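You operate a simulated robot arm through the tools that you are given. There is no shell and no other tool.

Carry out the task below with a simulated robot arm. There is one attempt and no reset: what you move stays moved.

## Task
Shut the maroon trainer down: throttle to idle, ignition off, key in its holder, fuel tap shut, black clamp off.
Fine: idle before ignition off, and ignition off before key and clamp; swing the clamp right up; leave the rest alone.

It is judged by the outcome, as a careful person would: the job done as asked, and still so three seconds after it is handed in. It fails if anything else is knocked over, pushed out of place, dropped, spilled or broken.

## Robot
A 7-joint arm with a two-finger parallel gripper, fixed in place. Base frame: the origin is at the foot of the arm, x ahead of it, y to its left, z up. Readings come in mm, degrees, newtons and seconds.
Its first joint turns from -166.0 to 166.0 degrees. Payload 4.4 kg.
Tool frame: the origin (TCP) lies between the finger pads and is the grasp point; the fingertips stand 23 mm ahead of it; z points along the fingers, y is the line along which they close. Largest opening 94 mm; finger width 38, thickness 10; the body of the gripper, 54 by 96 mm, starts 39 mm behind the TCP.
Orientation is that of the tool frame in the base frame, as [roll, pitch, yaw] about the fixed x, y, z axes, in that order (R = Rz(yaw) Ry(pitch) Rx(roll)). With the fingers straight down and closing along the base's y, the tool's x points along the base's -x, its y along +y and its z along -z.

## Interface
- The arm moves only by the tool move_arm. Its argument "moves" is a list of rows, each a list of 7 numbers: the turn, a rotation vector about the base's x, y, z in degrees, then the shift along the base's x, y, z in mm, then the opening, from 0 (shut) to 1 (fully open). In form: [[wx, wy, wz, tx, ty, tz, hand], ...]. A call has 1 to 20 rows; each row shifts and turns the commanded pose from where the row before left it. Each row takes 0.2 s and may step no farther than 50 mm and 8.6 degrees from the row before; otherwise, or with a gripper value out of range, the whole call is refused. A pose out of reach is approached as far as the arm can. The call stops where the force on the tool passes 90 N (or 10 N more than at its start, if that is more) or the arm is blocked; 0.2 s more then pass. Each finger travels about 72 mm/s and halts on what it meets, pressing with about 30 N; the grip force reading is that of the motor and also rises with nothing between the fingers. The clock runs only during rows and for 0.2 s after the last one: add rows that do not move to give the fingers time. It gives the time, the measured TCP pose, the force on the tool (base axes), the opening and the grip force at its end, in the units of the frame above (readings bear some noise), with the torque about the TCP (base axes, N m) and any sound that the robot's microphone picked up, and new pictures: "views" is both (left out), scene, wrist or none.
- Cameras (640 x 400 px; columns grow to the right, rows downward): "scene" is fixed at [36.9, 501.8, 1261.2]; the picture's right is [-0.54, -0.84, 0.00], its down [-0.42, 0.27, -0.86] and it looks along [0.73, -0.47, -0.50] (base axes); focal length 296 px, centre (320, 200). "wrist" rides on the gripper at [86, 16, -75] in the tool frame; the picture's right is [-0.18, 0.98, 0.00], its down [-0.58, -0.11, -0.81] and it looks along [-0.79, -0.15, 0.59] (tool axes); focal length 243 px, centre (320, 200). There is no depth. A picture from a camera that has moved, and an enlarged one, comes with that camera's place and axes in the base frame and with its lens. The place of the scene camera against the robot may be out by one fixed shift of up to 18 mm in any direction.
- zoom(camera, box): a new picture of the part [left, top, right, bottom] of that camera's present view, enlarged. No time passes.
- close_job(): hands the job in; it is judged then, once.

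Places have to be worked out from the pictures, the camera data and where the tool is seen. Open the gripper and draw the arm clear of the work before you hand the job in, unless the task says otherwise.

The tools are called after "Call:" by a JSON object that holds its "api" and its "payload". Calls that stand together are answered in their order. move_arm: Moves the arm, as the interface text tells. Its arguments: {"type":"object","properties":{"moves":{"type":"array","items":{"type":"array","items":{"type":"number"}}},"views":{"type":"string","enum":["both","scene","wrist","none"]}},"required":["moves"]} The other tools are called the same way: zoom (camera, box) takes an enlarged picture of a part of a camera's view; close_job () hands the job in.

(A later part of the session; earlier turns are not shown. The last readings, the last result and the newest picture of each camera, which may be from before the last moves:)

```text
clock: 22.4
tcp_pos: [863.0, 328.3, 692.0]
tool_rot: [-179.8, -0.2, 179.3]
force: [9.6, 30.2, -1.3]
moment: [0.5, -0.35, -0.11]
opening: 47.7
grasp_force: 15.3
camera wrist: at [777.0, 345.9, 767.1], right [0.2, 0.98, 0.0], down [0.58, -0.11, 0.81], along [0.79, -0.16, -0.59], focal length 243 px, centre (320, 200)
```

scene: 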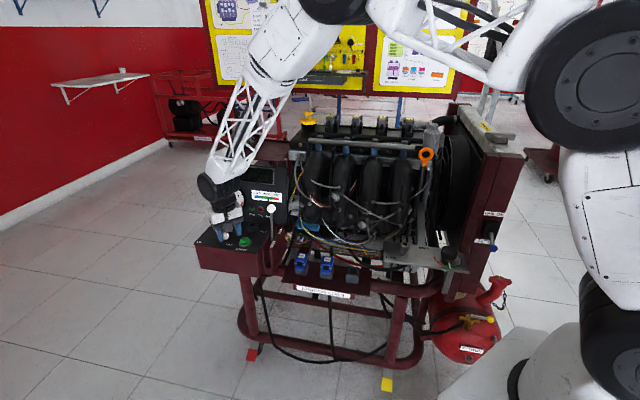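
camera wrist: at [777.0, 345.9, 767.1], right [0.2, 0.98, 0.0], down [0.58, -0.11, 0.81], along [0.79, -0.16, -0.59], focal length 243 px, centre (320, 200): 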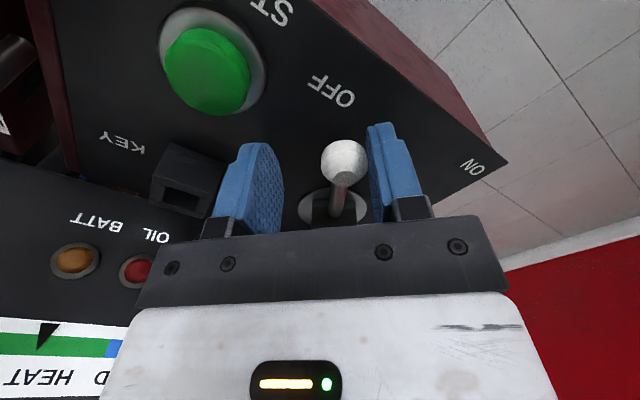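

The lever now stops at about 170° (pointing at OFF), with 30 N of resistance. I relax the push, open the fingers, and lift straight up to check.

Call:
{"api": "move_arm", "payload": {"moves": [[0, 0, 0, 0.5, 8, 0, 0.36], [0, 0, 0, 0, 0, 0, 0.45], [0, 0, 0, 0, 0, 30, 0.45], [0, 0, 0, 0, 0, 40, 0.6], [0, 0, 0, -10, 0, 40, 0.8], [0, 0, 0, -20, 0, 30, 1]], "views": "both"}}

```text
clock: 23.8
tcp_pos: [833.8, 334.7, 831.1]
tool_rot: [-179.8, -0.3, 179.0]
force: [0.7, 0.1, 0.0]
moment: [-0.01, 0.0, -0.02]
opening: 94.0
grasp_force: 0.1
camera wrist: at [746.7, 352.7, 906.7], right [0.2, 0.98, -0.01], down [0.58, -0.11, 0.8], along [0.79, -0.16, -0.6], focal length 243 px, centre (320, 200)
```

scene: 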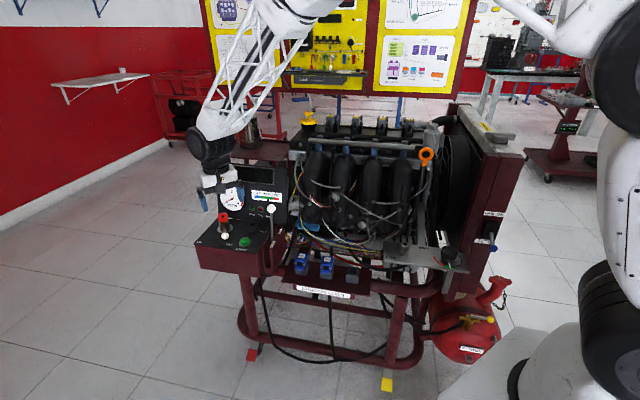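
wrist: 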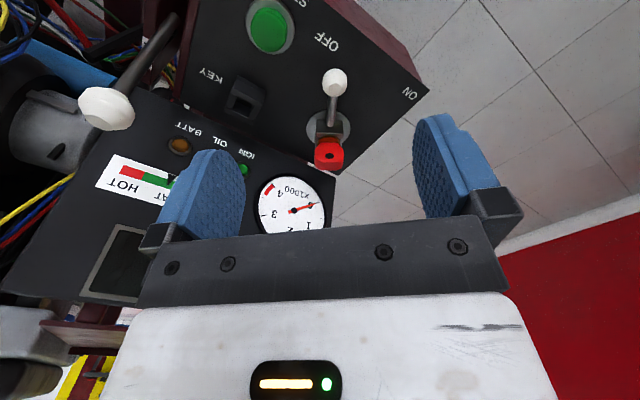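

Call:
{"api": "zoom", "payload": {"camera": "wrist", "box": [220, 40, 440, 240]}}

Call:
{"api": "zoom", "payload": {"camera": "scene", "box": [190, 185, 290, 265]}}

Call:
{"api": "zoom", "payload": {"camera": "wrist", "box": [290, 50, 370, 180]}}

```text
2.00 times, centred on (330, 140) of wrist
camera zoom: at [746.7, 352.7, 906.7], right [0.2, 0.98, -0.01], down [0.58, -0.11, 0.8], along [0.79, -0.16, -0.6], focal length 485 px, centre (300, 320)
```

zoom: 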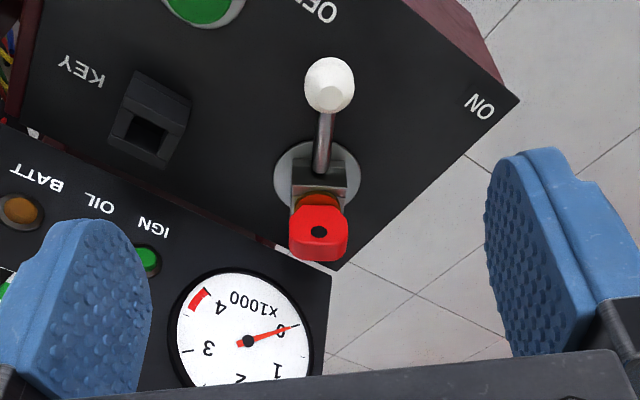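

```text
5.00 times, centred on (240, 225) of scene
camera zoom: at [36.9, 501.8, 1261.2], right [-0.54, -0.84, 0.0], down [-0.42, 0.27, -0.86], along [0.73, -0.47, -0.5], focal length 1480 px, centre (720, 75)
```

zoom: 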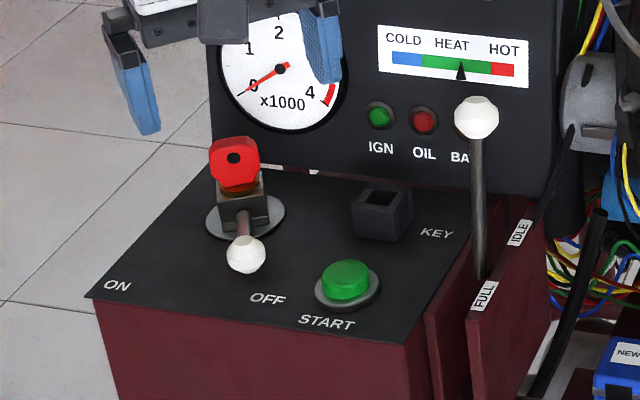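

```text
3.08 times, centred on (330, 115) of wrist
camera zoom: at [746.7, 352.7, 906.7], right [0.2, 0.98, -0.01], down [0.58, -0.11, 0.8], along [0.79, -0.16, -0.6], focal length 746 px, centre (289, 462)
```

zoom: 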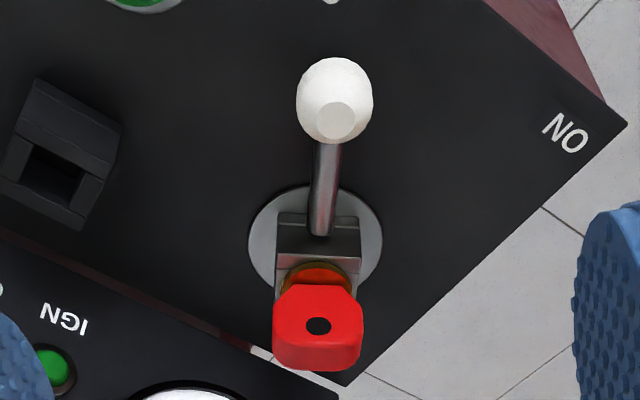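

The ignition is off: the IGN lamp is out and the tachometer is at 0. Now I examine the key and its holder more closely.

Call:
{"api": "zoom", "payload": {"camera": "wrist", "box": [205, 60, 285, 130]}}

Call:
{"api": "zoom", "payload": {"camera": "scene", "box": [210, 205, 275, 250]}}

```text
5.71 times, centred on (245, 95) of wrist
camera zoom: at [746.7, 352.7, 906.7], right [0.2, 0.98, -0.01], down [0.58, -0.11, 0.8], along [0.79, -0.16, -0.6], focal length 1386 px, centre (749, 800)
```

zoom: 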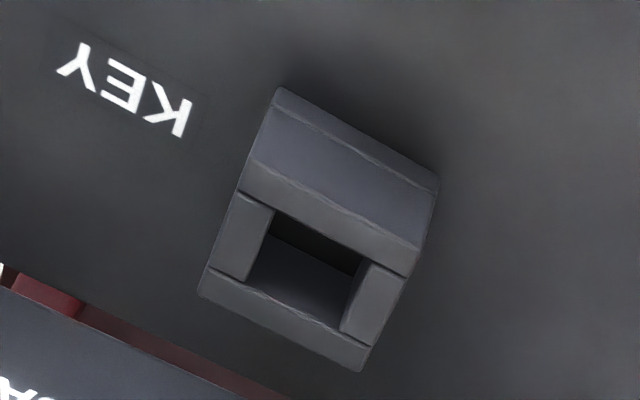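

```text
8.89 times, centred on (242, 228) of scene
camera zoom: at [36.9, 501.8, 1261.2], right [-0.54, -0.84, 0.0], down [-0.42, 0.27, -0.86], along [0.73, -0.47, -0.5], focal length 2632 px, centre (1009, -44)
```

zoom: 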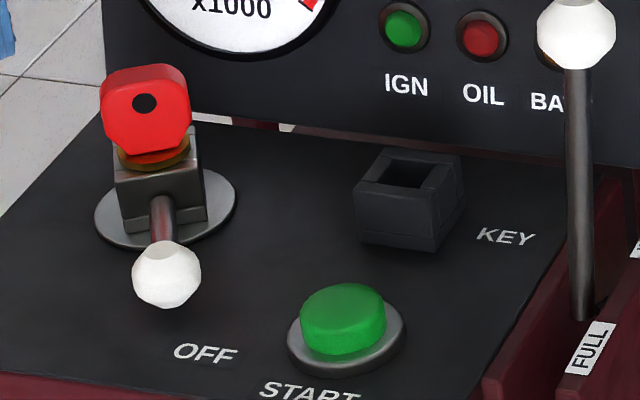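

The holder is a small box with a pocket of about 19 × 14 mm, its long side along the panel's left–right direction. The key's flat head faces along the lever at about 165°, centred near [930,324,714]. I turn the gripper to close on the head's flat faces and hover above it.

Call:
{"api": "move_arm", "payload": {"moves": [[0, 0, -8, 7.4, -0.8, 0, 0.8], [0, 0, -8, 7.4, -0.8, 0, 0.8], [0, 0, -8, 7.4, -0.8, 0, 0.8], [0, 0, -8, 7.4, -0.8, 0, 0.8], [0, 0, -8, 7.4, -0.8, 0, 0.6], [0, 0, -8, 7.4, -0.8, 0, 0.6], [0, 0, -8, 7.4, -0.8, 0, 0.6], [0, 0, -8, 7.4, -0.8, 0, 0.6], [0, 0, -8, 7.4, -0.8, 0, 0.6], [0, 0, -8, 7.4, -0.8, 0, 0.6], [0, 0, -8, 7.4, -0.8, 0, 0.6], [0, 0, -8, 7.4, -0.8, 0, 0.6], [0, 0, -7.6, 7.4, -0.8, -10, 0.6]], "views": "both"}}

```text
clock: 26.6
tcp_pos: [930.8, 325.1, 819.7]
tool_rot: [-179.8, -0.2, 75.4]
force: [0.6, -0.5, -0.5]
moment: [0.01, 0.02, -0.03]
opening: 56.4
grasp_force: 0.0
camera wrist: at [967.3, 403.4, 896.4], right [0.9, -0.43, -0.01], down [-0.25, -0.54, 0.8], along [-0.35, -0.73, -0.59], focal length 243 px, centre (320, 200)
```

scene: 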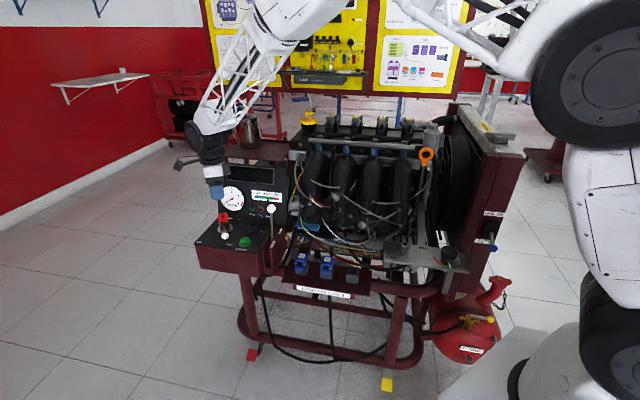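
wrist: 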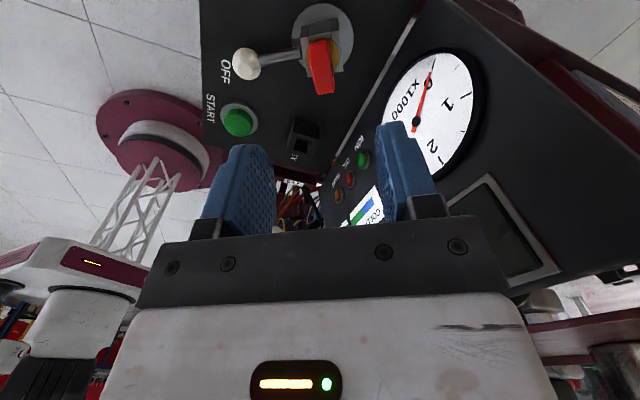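

Call:
{"api": "zoom", "payload": {"camera": "wrist", "box": [220, 0, 380, 130]}}

Call:
{"api": "zoom", "payload": {"camera": "scene", "box": [195, 180, 260, 245]}}

```text
3.08 times, centred on (300, 65) of wrist
camera zoom: at [967.3, 403.4, 896.4], right [0.9, -0.43, -0.01], down [-0.25, -0.54, 0.8], along [-0.35, -0.73, -0.59], focal length 746 px, centre (382, 615)
```

zoom: 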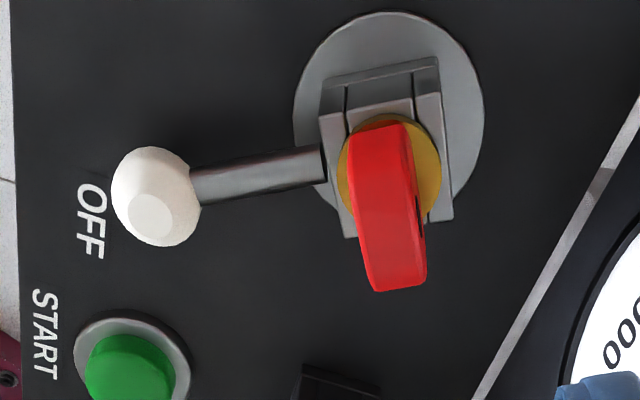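

```text
6.15 times, centred on (228, 212) of scene
camera zoom: at [36.9, 501.8, 1261.2], right [-0.54, -0.84, 0.0], down [-0.42, 0.27, -0.86], along [0.73, -0.47, -0.5], focal length 1822 px, centre (889, 123)
```

zoom: 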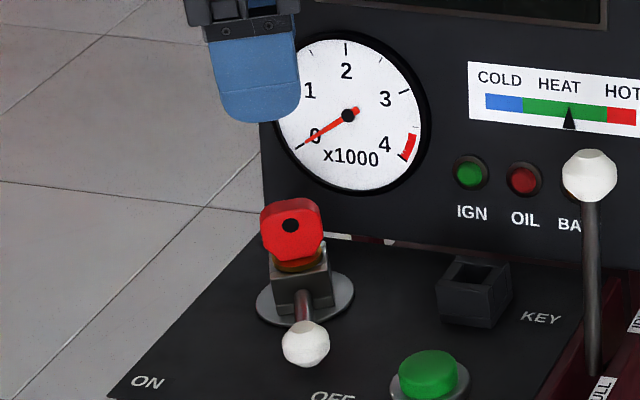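

The key axis comes out at about [931.6,326.2] and the head is edge-on to the fingers, about 12 mm thick. I lower the fingers around the head, keeping the tips above the collar.

Call:
{"api": "move_arm", "payload": {"moves": [[0, 0, 0, 0.8, 1.1, -30, 0.55], [0, 0, 0, 0, 0, -30, 0.5], [0, 0, 0, 0, 0, -20, 0.5], [0, 0, 0, 0, 0, -16, 0.5]], "views": "both"}}

```text
clock: 27.6
tcp_pos: [931.6, 325.8, 724.0]
tool_rot: [-179.8, -0.1, 75.5]
force: [-0.5, -0.1, -0.4]
moment: [0.01, -0.04, 0.01]
opening: 46.6
grasp_force: 0.0
camera wrist: at [968.0, 404.3, 800.1], right [0.91, -0.42, 0.0], down [-0.25, -0.54, 0.8], along [-0.34, -0.73, -0.59], focal length 243 px, centre (320, 200)
```

scene: 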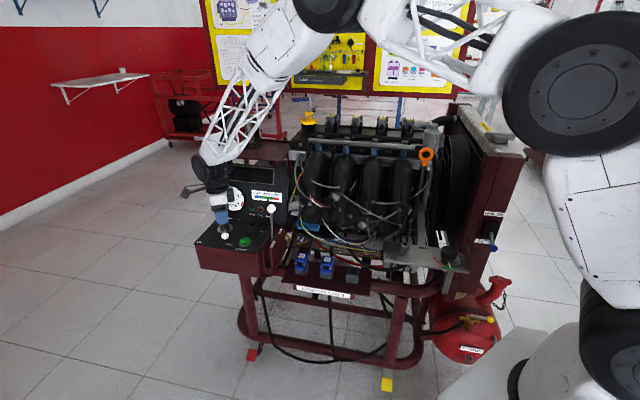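
wrist: 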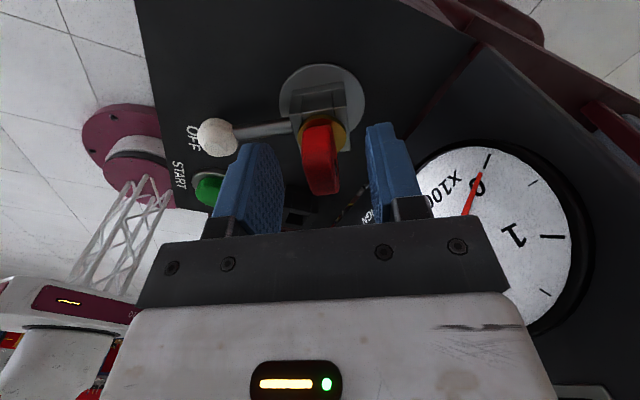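

Call:
{"api": "zoom", "payload": {"camera": "wrist", "box": [200, 60, 440, 230]}}

Call:
{"api": "zoom", "payload": {"camera": "scene", "box": [200, 195, 255, 245]}}

```text
2.35 times, centred on (320, 145) of wrist
camera zoom: at [968.0, 404.3, 800.1], right [0.91, -0.42, 0.0], down [-0.25, -0.54, 0.8], along [-0.34, -0.73, -0.59], focal length 571 px, centre (320, 329)
```

zoom: 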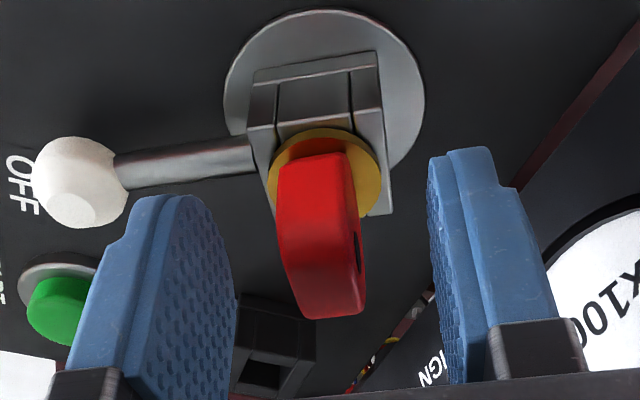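

```text
8.00 times, centred on (228, 220) of scene
camera zoom: at [36.9, 501.8, 1261.2], right [-0.54, -0.84, 0.0], down [-0.42, 0.27, -0.86], along [0.73, -0.47, -0.5], focal length 2368 px, centre (1060, 40)
```

zoom: 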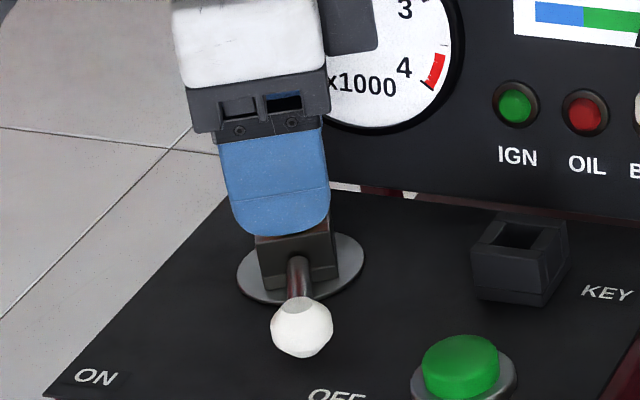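

The key head is centred between the pads and the tips are just above the lock block. I close on the head.

Call:
{"api": "move_arm", "payload": {"moves": [[0, 0, 0, 0, 0, 0, 0.25], [0, 0, 0, 0, 0, 0, 0.05], [0, 0, 0, 0, 0, 0, 0.05], [0, 0, 0, 0, 0, 0, 0]], "views": "wrist"}}

```text
clock: 28.6
tcp_pos: [930.4, 325.1, 724.2]
tool_rot: [-179.7, -0.2, 75.5]
force: [-0.6, 0.1, -0.3]
moment: [0.0, 0.02, 0.0]
opening: 13.1
grasp_force: 30.1
camera wrist: at [967.9, 404.3, 800.0], right [0.91, -0.42, -0.01], down [-0.25, -0.54, 0.8], along [-0.34, -0.73, -0.59], focal length 243 px, centre (320, 200)
```

wrist: 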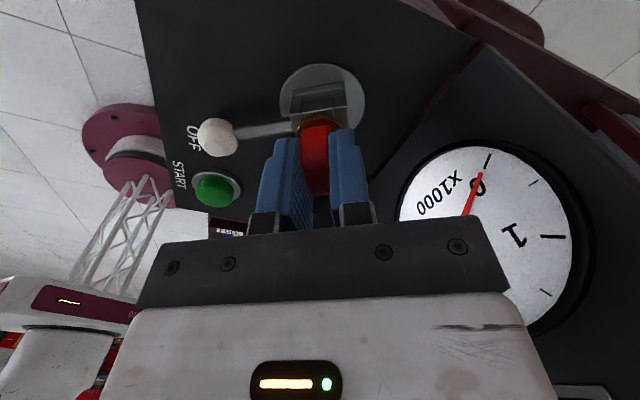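

The head is gripped at 13 mm with no side load. I pull straight up in small steps and watch the force.

Call:
{"api": "move_arm", "payload": {"moves": [[0, 0, 0, 0, 0, 6, 0], [0, 0, 0, 0, 0, 8, 0], [0, 0, 0, 0, 0, 10, 0], [0, 0, 0, 0, 0, 12, 0]], "views": "both"}}

```text
clock: 29.6
tcp_pos: [930.2, 325.3, 760.3]
tool_rot: [-179.7, -0.2, 75.6]
force: [-0.5, 0.2, -1.0]
moment: [-0.01, 0.01, -0.02]
opening: 13.0
grasp_force: 30.1
camera wrist: at [967.3, 404.8, 836.0], right [0.91, -0.42, -0.01], down [-0.25, -0.54, 0.8], along [-0.34, -0.73, -0.59], focal length 243 px, centre (320, 200)
```

scene: 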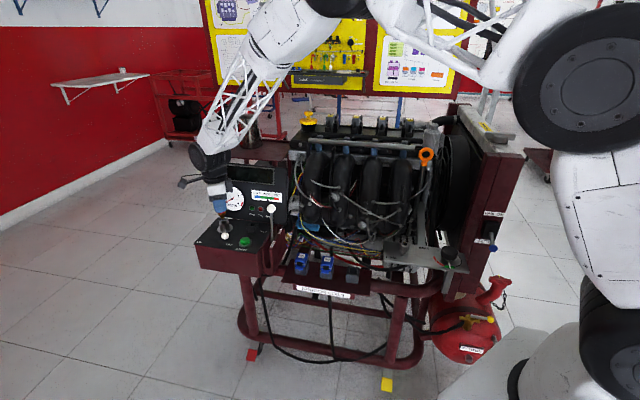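
wrist: 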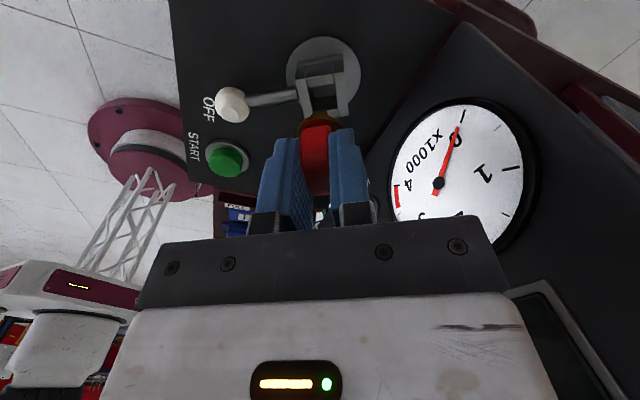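

Call:
{"api": "zoom", "payload": {"camera": "scene", "box": [200, 180, 260, 245]}}

Call:
{"api": "zoom", "payload": {"camera": "wrist", "box": [240, 20, 400, 220]}}

```text
6.15 times, centred on (230, 212) of scene
camera zoom: at [36.9, 501.8, 1261.2], right [-0.54, -0.84, 0.0], down [-0.42, 0.27, -0.86], along [0.73, -0.47, -0.5], focal length 1822 px, centre (874, 123)
```

zoom: 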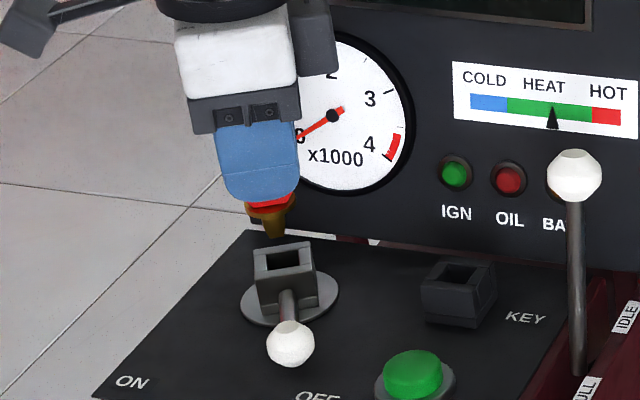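

```text
2.00 times, centred on (320, 120) of wrist
camera zoom: at [967.3, 404.8, 836.0], right [0.91, -0.42, -0.01], down [-0.25, -0.54, 0.8], along [-0.34, -0.73, -0.59], focal length 485 px, centre (320, 360)
```

zoom: 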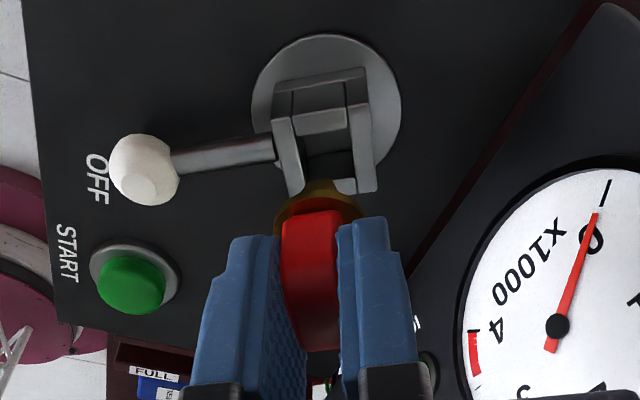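

The key came out cleanly with its brass collar and short plug. I carry it at this height over to the holder near [868,246], turning it 30° so it lines up with the pocket.

Call:
{"api": "move_arm", "payload": {"moves": [[0, 0, -6, -12.5, -16, 1, 0], [0, 0, -6, -12.5, -16, 0, 0], [0, 0, -6, -12.5, -16, 0, 0], [0, 0, -6, -12.5, -16, 0, 0], [0, 0, -6, -12.5, -16, 0, 0]], "views": "both"}}

```text
clock: 30.8
tcp_pos: [868.2, 244.8, 761.8]
tool_rot: [-179.7, -0.1, 45.4]
force: [1.0, -0.3, 0.3]
moment: [-0.01, 0.06, 0.03]
opening: 13.2
grasp_force: 29.8
camera wrist: at [939.7, 294.6, 837.5], right [0.57, -0.82, -0.01], down [-0.49, -0.34, 0.8], along [-0.66, -0.46, -0.59], focal length 243 px, centre (320, 200)
```

scene: 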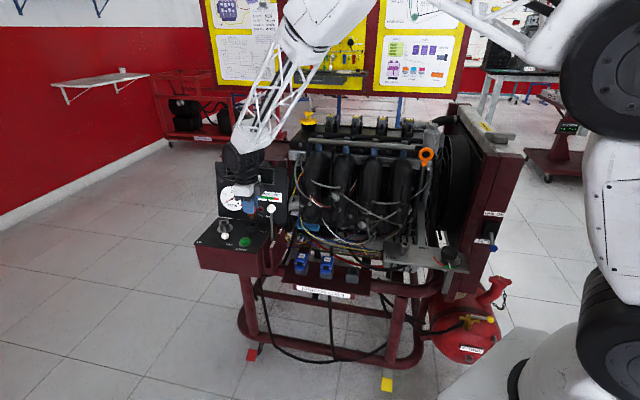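
wrist: 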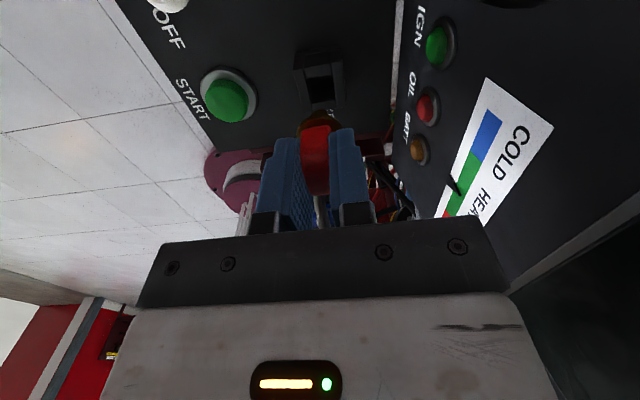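

Call:
{"api": "zoom", "payload": {"camera": "wrist", "box": [270, 40, 370, 160]}}

Call:
{"api": "zoom", "payload": {"camera": "scene", "box": [225, 190, 285, 250]}}

```text
3.33 times, centred on (320, 100) of wrist
camera zoom: at [939.7, 294.6, 837.5], right [0.57, -0.82, -0.01], down [-0.49, -0.34, 0.8], along [-0.66, -0.46, -0.59], focal length 809 px, centre (320, 533)
```

zoom: 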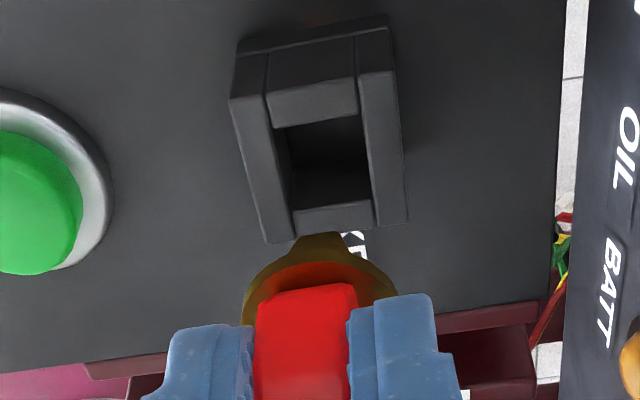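

```text
6.67 times, centred on (255, 220) of scene
camera zoom: at [36.9, 501.8, 1261.2], right [-0.54, -0.84, 0.0], down [-0.42, 0.27, -0.86], along [0.73, -0.47, -0.5], focal length 1974 px, centre (753, 67)
```

zoom: 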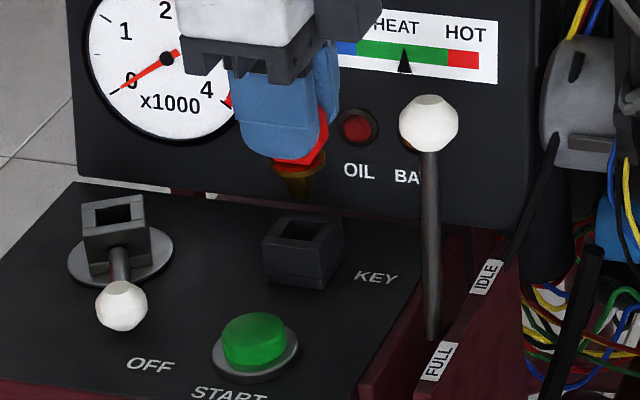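

Call:
{"api": "zoom", "payload": {"camera": "scene", "box": [238, 205, 268, 240]}}

Call:
{"api": "zoom", "payload": {"camera": "wrist", "box": [285, 40, 355, 130]}}

```text
11.43 times, centred on (253, 222) of scene
camera zoom: at [36.9, 501.8, 1261.2], right [-0.54, -0.84, 0.0], down [-0.42, 0.27, -0.86], along [0.73, -0.47, -0.5], focal length 3383 px, centre (1086, -57)
```

zoom: 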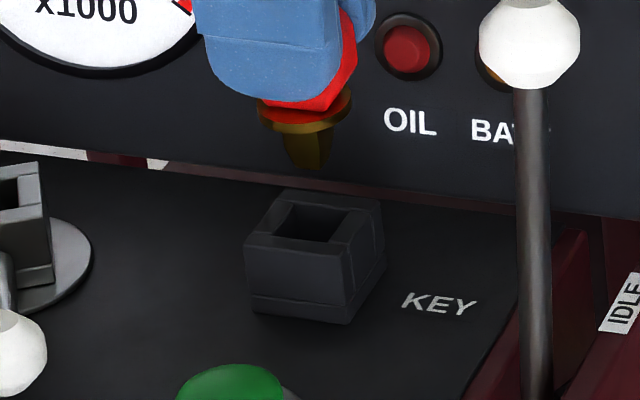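

```text
4.44 times, centred on (320, 85) of wrist
camera zoom: at [939.7, 294.6, 837.5], right [0.57, -0.82, -0.01], down [-0.49, -0.34, 0.8], along [-0.66, -0.46, -0.59], focal length 1078 px, centre (320, 711)
```

zoom: 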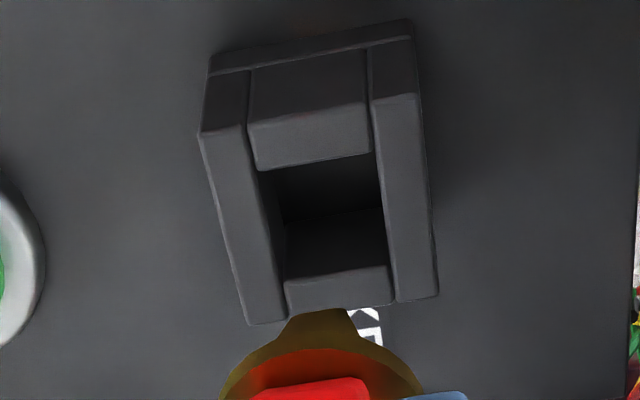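

Comparing both views, the plug hangs about 3 mm right and 1 mm front of the pocket centre, and its bottom is about 58 mm below the TCP. I correct by [+3,+1.3] and lower to just above the pocket for another look.

Call:
{"api": "move_arm", "payload": {"moves": [[0, 0, 0, 3, 1.3, 0, 0], [0, 0, 0, 0, 0, -9, 0], [0, 0, 0, 0, 0, -8, 0]], "views": "both"}}

Call:
{"api": "zoom", "payload": {"camera": "scene", "box": [238, 205, 268, 240]}}

Call:
{"api": "zoom", "payload": {"camera": "wrist", "box": [285, 50, 355, 140]}}

```text
clock: 31.6
tcp_pos: [871.6, 247.4, 745.2]
tool_rot: [-179.8, -0.2, 45.5]
force: [-0.5, 0.0, -0.1]
moment: [0.03, 0.0, -0.01]
opening: 13.2
grasp_force: 29.4
camera wrist: at [942.9, 296.5, 820.3], right [0.57, -0.82, -0.01], down [-0.49, -0.34, 0.8], along [-0.66, -0.46, -0.59], focal length 243 px, centre (320, 200)
```

scene: 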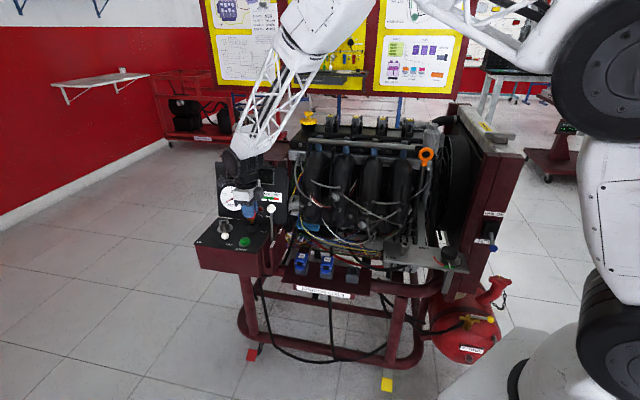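
wrist: 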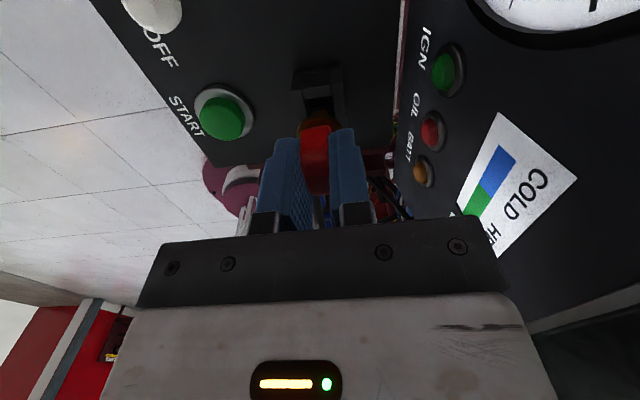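

```text
11.43 times, centred on (253, 222) of scene
camera zoom: at [36.9, 501.8, 1261.2], right [-0.54, -0.84, 0.0], down [-0.42, 0.27, -0.86], along [0.73, -0.47, -0.5], focal length 3383 px, centre (1086, -57)
```

zoom: 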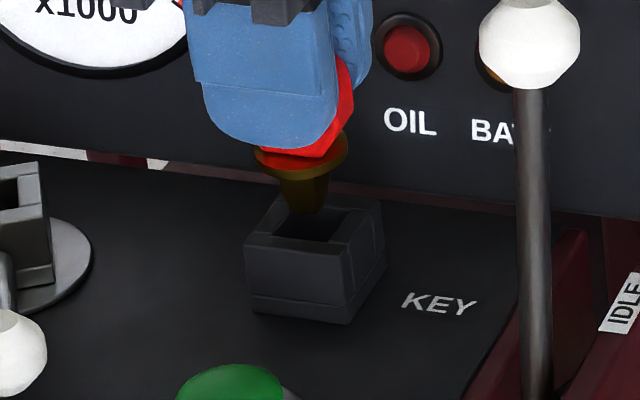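

```text
4.44 times, centred on (320, 95) of wrist
camera zoom: at [942.9, 296.5, 820.3], right [0.57, -0.82, -0.01], down [-0.49, -0.34, 0.8], along [-0.66, -0.46, -0.59], focal length 1078 px, centre (320, 667)
```

zoom: 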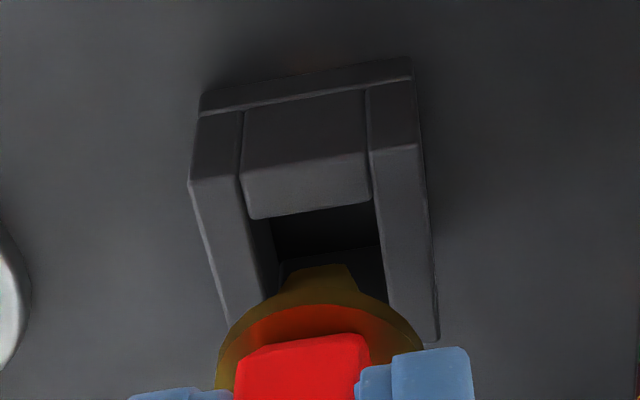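

Call:
{"api": "zoom", "payload": {"camera": "scene", "box": [244, 214, 264, 236]}}

Call:
{"api": "zoom", "payload": {"camera": "wrist", "box": [300, 85, 345, 135]}}

```text
16.00 times, centred on (254, 225) of scene
camera zoom: at [36.9, 501.8, 1261.2], right [-0.54, -0.84, 0.0], down [-0.42, 0.27, -0.86], along [0.73, -0.47, -0.5], focal length 4737 px, centre (1376, -200)
```

zoom: 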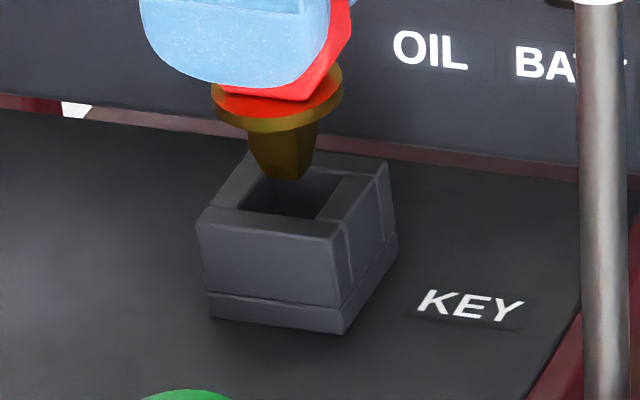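

```text
8.00 times, centred on (322, 110) of wrist
camera zoom: at [942.9, 296.5, 820.3], right [0.57, -0.82, -0.01], down [-0.49, -0.34, 0.8], along [-0.66, -0.46, -0.59], focal length 1941 px, centre (300, 920)
```

zoom: 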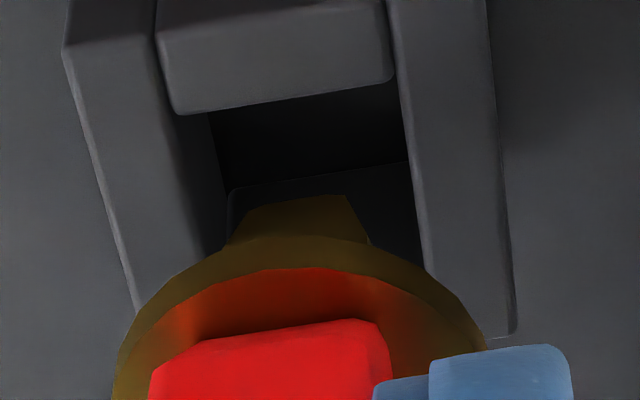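

The tapered plug is just above the pocket, about 2 mm too far to the left. I correct by [-1.1,-1.5] and lower in small steps, checking the force.

Call:
{"api": "move_arm", "payload": {"moves": [[0, 0, 0, -1.1, -1.5, 0, 0], [0, 0, 0, 0, 0, -4, 0], [0, 0, 0, 0, 0, -4, 0], [0, 0, 0, 0, 0, -3, 0]], "views": "both"}}

Call:
{"api": "zoom", "payload": {"camera": "scene", "box": [244, 214, 264, 236]}}

Call:
{"api": "zoom", "payload": {"camera": "wrist", "box": [300, 85, 345, 135]}}

```text
clock: 32.6
tcp_pos: [870.0, 244.9, 732.8]
tool_rot: [-179.7, -0.2, 45.5]
force: [0.5, -0.1, -0.2]
moment: [0.01, -0.03, 0.0]
opening: 12.7
grasp_force: 30.1
camera wrist: at [941.5, 295.3, 809.1], right [0.57, -0.82, -0.01], down [-0.48, -0.34, 0.8], along [-0.66, -0.46, -0.59], focal length 243 px, centre (320, 200)
```

scene: 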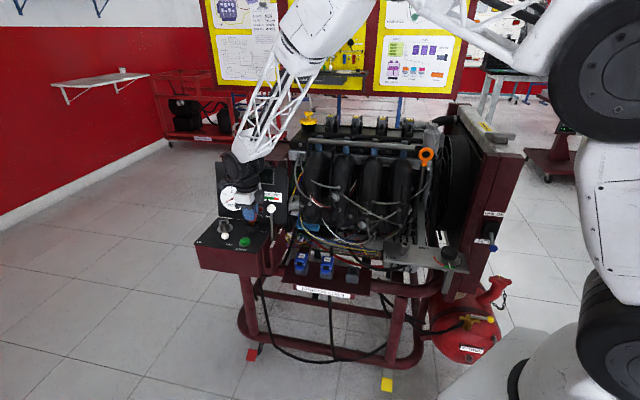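
wrist: 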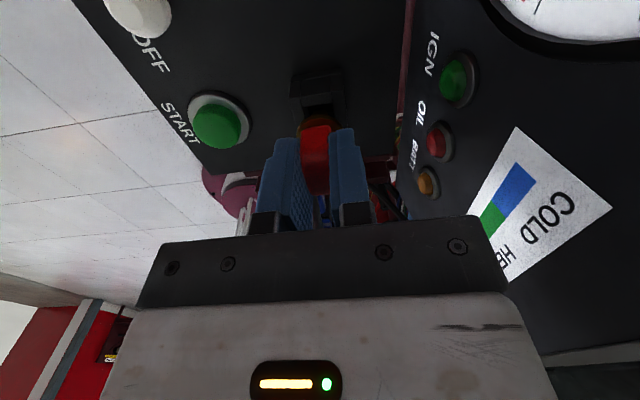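

```text
16.00 times, centred on (254, 225) of scene
camera zoom: at [36.9, 501.8, 1261.2], right [-0.54, -0.84, 0.0], down [-0.42, 0.27, -0.86], along [0.73, -0.47, -0.5], focal length 4737 px, centre (1376, -200)
```

zoom: 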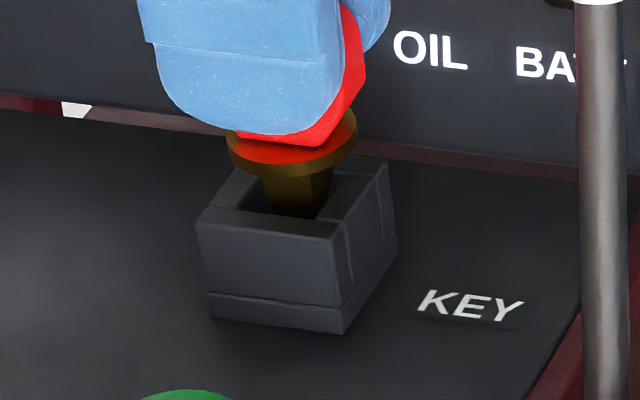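

```text
8.00 times, centred on (322, 110) of wrist
camera zoom: at [941.5, 295.3, 809.1], right [0.57, -0.82, -0.01], down [-0.48, -0.34, 0.8], along [-0.66, -0.46, -0.59], focal length 1941 px, centre (300, 920)
```

zoom: 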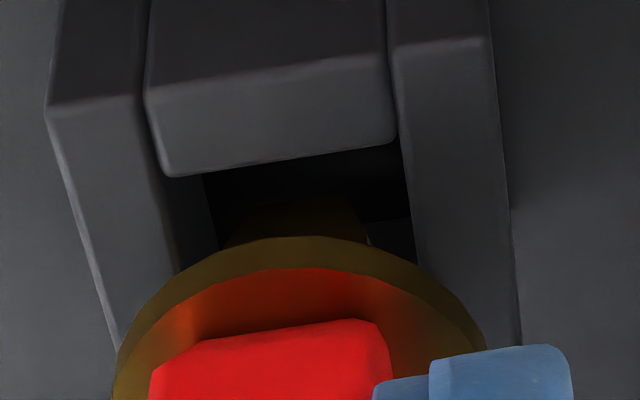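

The plug has entered the pocket with no side force. I keep lowering until the collar seats.

Call:
{"api": "move_arm", "payload": {"moves": [[0, 0, 0, 0, 0, -3, 0], [0, 0, 0, 0, 0, -3, 0], [0, 0, 0, 0, 0, -2, 0]], "views": "scene"}}

Call:
{"api": "zoom", "payload": {"camera": "scene", "box": [244, 214, 264, 236]}}

Call:
{"api": "zoom", "payload": {"camera": "wrist", "box": [300, 85, 345, 135]}}

```text
clock: 33.4
tcp_pos: [870.6, 245.7, 725.1]
tool_rot: [-179.7, -0.1, 45.5]
force: [-0.1, 0.2, -1.1]
moment: [0.02, 0.03, 0.0]
opening: 13.1
grasp_force: 30.1
```

scene: 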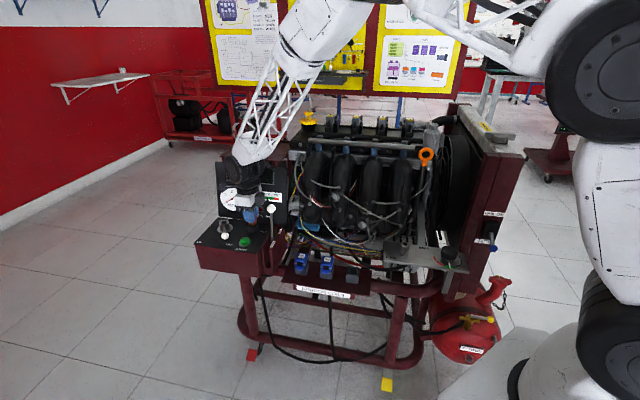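

```text
16.00 times, centred on (254, 225) of scene
camera zoom: at [36.9, 501.8, 1261.2], right [-0.54, -0.84, 0.0], down [-0.42, 0.27, -0.86], along [0.73, -0.47, -0.5], focal length 4737 px, centre (1376, -200)
```

zoom: 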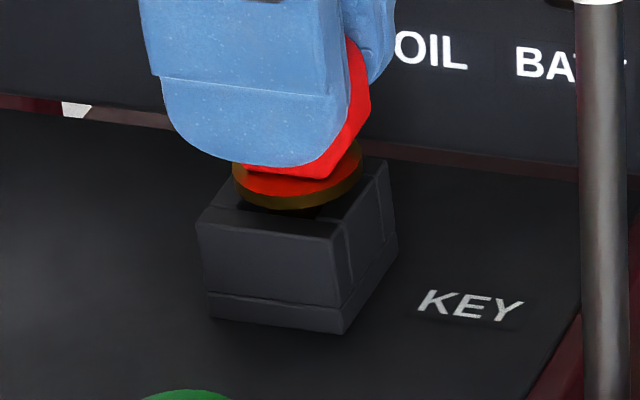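

```text
8.00 times, centred on (322, 110) of wrist
camera zoom: at [941.5, 295.0, 800.9], right [0.57, -0.82, -0.01], down [-0.48, -0.34, 0.8], along [-0.66, -0.46, -0.59], focal length 1941 px, centre (300, 920)
```

zoom: 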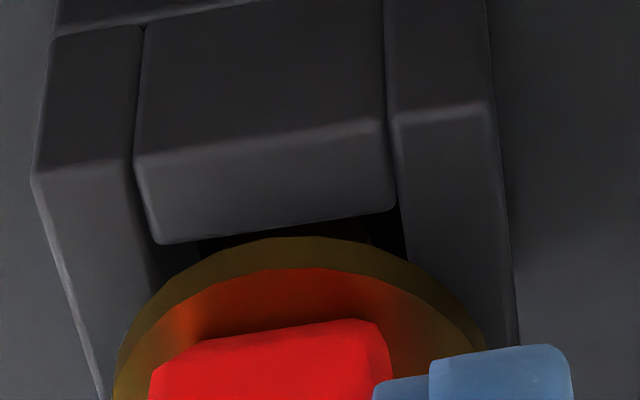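

The collar is nearly on the rim, so I go down another few millimetres until I feel contact.

Call:
{"api": "move_arm", "payload": {"moves": [[0, 0, 0, 0, 0, -1.5, 0], [0, 0, 0, 0, 0, -1.5, 0], [0, 0, 0, 0, 0, -1, 0]], "views": "scene"}}

Call:
{"api": "zoom", "payload": {"camera": "scene", "box": [244, 214, 264, 236]}}

```text
clock: 34.2
tcp_pos: [870.1, 245.7, 721.5]
tool_rot: [-179.7, -0.1, 45.5]
force: [0.0, -0.4, -1.0]
moment: [0.03, -0.02, 0.01]
opening: 13.3
grasp_force: 30.1
```

scene: 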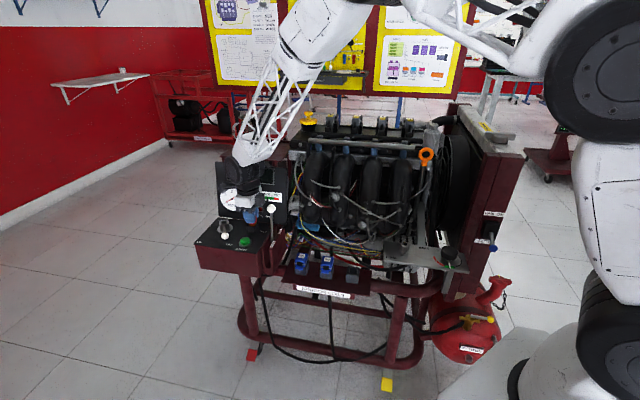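

```text
16.00 times, centred on (254, 225) of scene
camera zoom: at [36.9, 501.8, 1261.2], right [-0.54, -0.84, 0.0], down [-0.42, 0.27, -0.86], along [0.73, -0.47, -0.5], focal length 4737 px, centre (1376, -200)
```

zoom: 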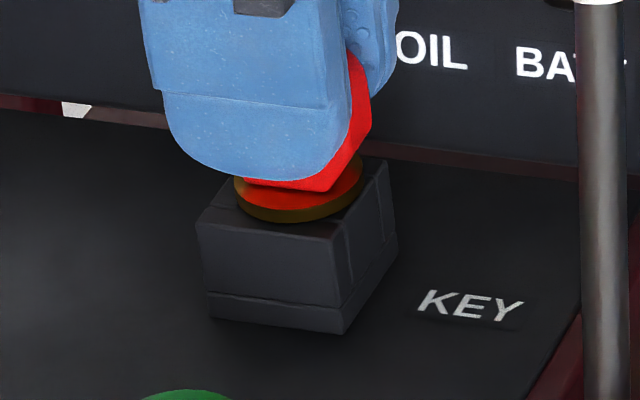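

Call:
{"api": "move_arm", "payload": {"moves": [[0, 0, 0, 0, 0, -1, 0], [0, 0, 0, 0, 0, -1, 0], [0, 0, 0, 0, 0, -1, 0]], "views": "wrist"}}

Call:
{"api": "zoom", "payload": {"camera": "scene", "box": [244, 214, 264, 236]}}

```text
clock: 35.0
tcp_pos: [871.3, 245.4, 720.3]
tool_rot: [-179.8, -0.3, 45.5]
force: [-2.8, -0.1, 25.5]
moment: [-0.1, 0.18, 0.02]
opening: 13.3
grasp_force: 29.8
camera wrist: at [942.6, 295.2, 796.5], right [0.57, -0.82, 0.0], down [-0.49, -0.34, 0.8], along [-0.66, -0.46, -0.6], focal length 243 px, centre (320, 200)
```

wrist: 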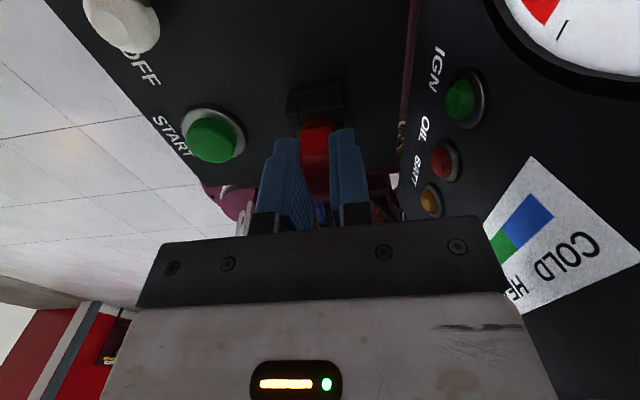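

```text
16.00 times, centred on (254, 225) of scene
camera zoom: at [36.9, 501.8, 1261.2], right [-0.54, -0.84, 0.0], down [-0.42, 0.27, -0.86], along [0.73, -0.47, -0.5], focal length 4737 px, centre (1376, -200)
```

zoom: 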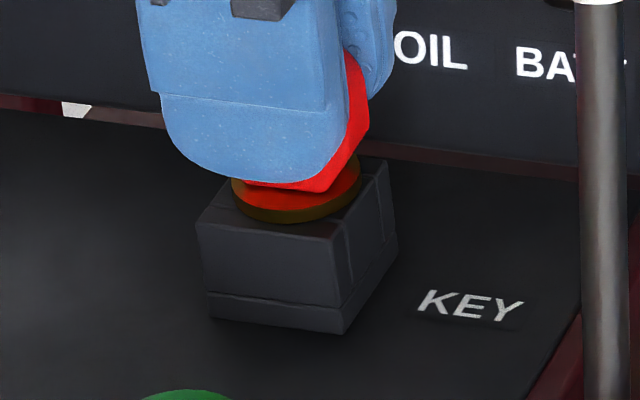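

The upward force of 25 N shows the collar is seated on the holder rim. I ease off, open the fingers slowly and lift away.

Call:
{"api": "move_arm", "payload": {"moves": [[0, 0, 0, 0, 0, 1.5, 0], [0, 0, 0, 0, 0, 0, 0.2], [0, 0, 0, 0, 0, 0, 0.35], [0, 0, 0, 0, 0, 0, 0.35], [0, 0, 0, 0, 0, 15, 0.35], [0, 0, 0, 0, 0, 30, 0.4], [0, 0, 0, 0, 0, 40, 0.6]], "views": "both"}}

Call:
{"api": "zoom", "payload": {"camera": "scene", "box": [195, 190, 295, 270]}}

```text
clock: 36.6
tcp_pos: [869.6, 244.0, 806.0]
tool_rot: [-179.7, -0.2, 45.5]
force: [0.4, 0.9, -0.9]
moment: [-0.02, -0.02, 0.0]
opening: 56.3
grasp_force: 0.0
camera wrist: at [941.1, 295.4, 880.9], right [0.57, -0.82, -0.01], down [-0.48, -0.34, 0.81], along [-0.66, -0.46, -0.59], focal length 243 px, centre (320, 200)
```

scene: 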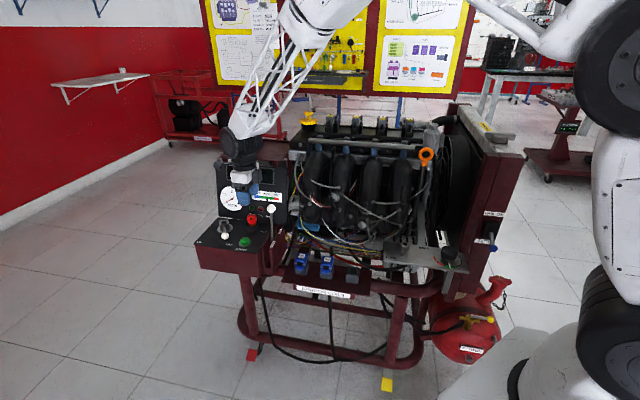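
wrist: 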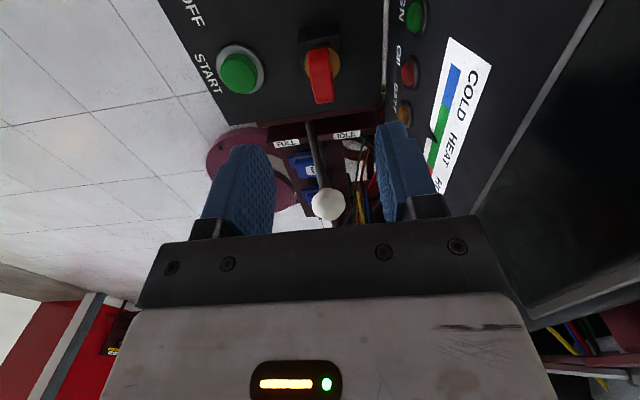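

```text
5.00 times, centred on (245, 230) of scene
camera zoom: at [36.9, 501.8, 1261.2], right [-0.54, -0.84, 0.0], down [-0.42, 0.27, -0.86], along [0.73, -0.47, -0.5], focal length 1480 px, centre (695, 50)
```

zoom: 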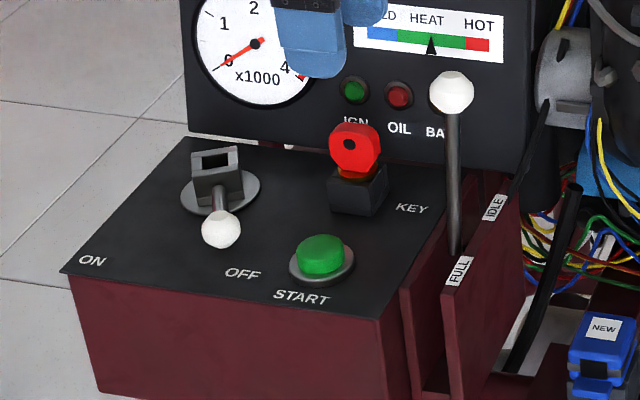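

Call:
{"api": "zoom", "payload": {"camera": "wrist", "box": [260, 20, 400, 230]}}

```text
1.90 times, centred on (330, 125) of wrist
camera zoom: at [941.1, 295.4, 880.9], right [0.57, -0.82, -0.01], down [-0.48, -0.34, 0.81], along [-0.66, -0.46, -0.59], focal length 462 px, centre (301, 343)
```

zoom: 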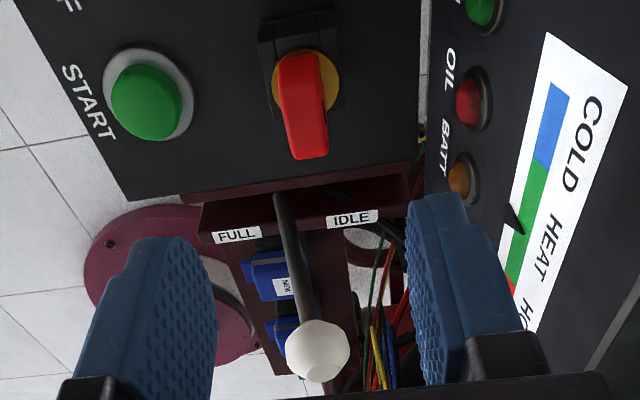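

The key is seated in its holder. The throttle still leans to its idle stop, and the ignition is at OFF. Now I rise clear and turn the camera toward the back to study the battery clamp.

Call:
{"api": "move_arm", "payload": {"moves": [[0, 0, 0, 0, 0, 40, 0.6], [0, 0, 0, 0, 0, 45, 0.6], [0, 0, 8, 0, 0, 45, 0.6], [0, 0, 8, 0, 0, 45, 0.6], [0, 0, 8, 0, 0, 45, 0.6], [0, 0, 8, 0, 0, 45, 0.6], [0, 0, 8, 0, 0, 45, 0.6], [0, 0, 8, 0, -10, 20, 0.6], [0, 0, 8, 0, -10, 0, 0.6], [0, 0, 8, 0, -10, 0, 0.6], [0, 0, 8, 0, -10, 0, 0.6], [0, 0, 8, 0, -10, 0, 0.6], [0, 0, 8, 0, -10, 0, 0.6], [0, 0, 8, 0, -10, 0, 0.6], [0, 0, 8, 0, -10, 0, 0.6], [0, 0, 8, 0, -10, 0, 0.6]], "views": "both"}}

```text
clock: 40.0
tcp_pos: [871.0, 154.5, 1135.5]
tool_rot: [-179.7, -0.2, 157.6]
force: [0.1, -0.1, 0.1]
moment: [0.05, 0.04, -0.02]
opening: 56.5
grasp_force: 0.1
camera wrist: at [796.0, 202.9, 1210.6], right [0.54, 0.84, -0.01], down [0.5, -0.32, 0.8], along [0.67, -0.44, -0.59], focal length 243 px, centre (320, 200)
```

scene: 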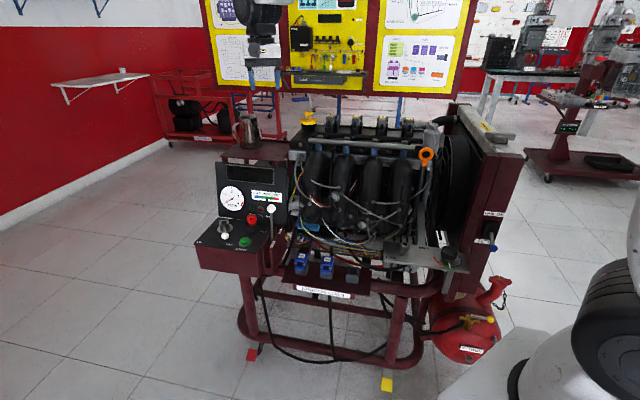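
wrist: 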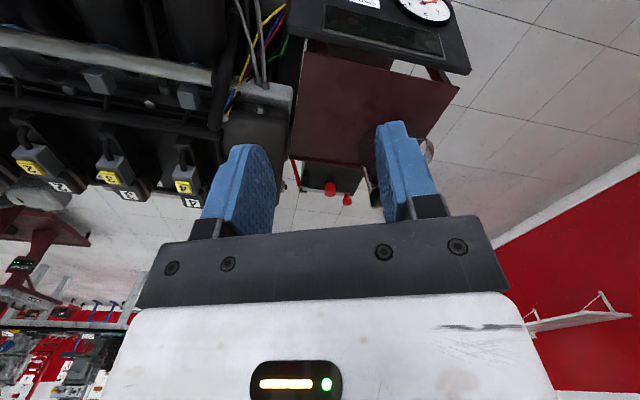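

Call:
{"api": "zoom", "payload": {"camera": "wrist", "box": [270, 140, 400, 230]}}

```text
4.44 times, centred on (335, 185) of wrist
camera zoom: at [796.0, 202.9, 1210.6], right [0.54, 0.84, -0.01], down [0.5, -0.32, 0.8], along [0.67, -0.44, -0.59], focal length 1078 px, centre (253, 267)
```

zoom: 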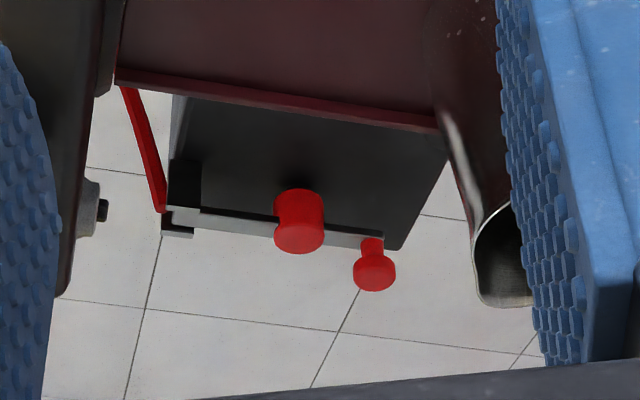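

The red clamp is a hinged bar with a cap on the terminal and a knob at its free end. The black one should be parallel to it, with its knob near [1230,56,787]. I test the reach by moving forward at a safe height above the jug and oil cap.

Call:
{"api": "move_arm", "payload": {"moves": [[0, 0, 0, 40, -20, 0, 0.6], [0, 0, 0, 40, -20, 0, 0.6], [0, 0, 0, 40, -20, 0, 0.6], [0, 0, 0, 40, -20, 0, 0.6]], "views": "both"}}

```text
clock: 41.0
tcp_pos: [1032.5, 75.1, 1136.1]
tool_rot: [-179.8, -0.1, 157.6]
force: [-0.3, -0.9, 0.7]
moment: [-0.01, 0.01, -0.02]
opening: 56.5
grasp_force: 0.2
camera wrist: at [957.2, 123.5, 1212.0], right [0.55, 0.84, 0.0], down [0.5, -0.32, 0.81], along [0.67, -0.44, -0.59], focal length 243 px, centre (320, 200)
```

scene: 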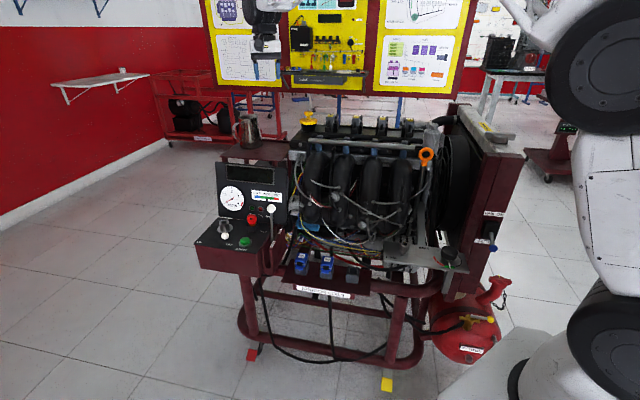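
wrist: 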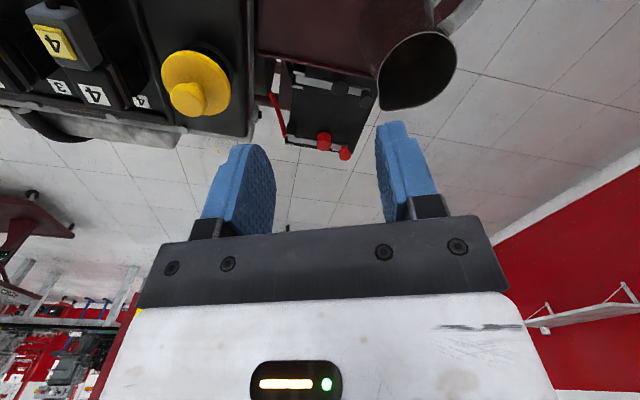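

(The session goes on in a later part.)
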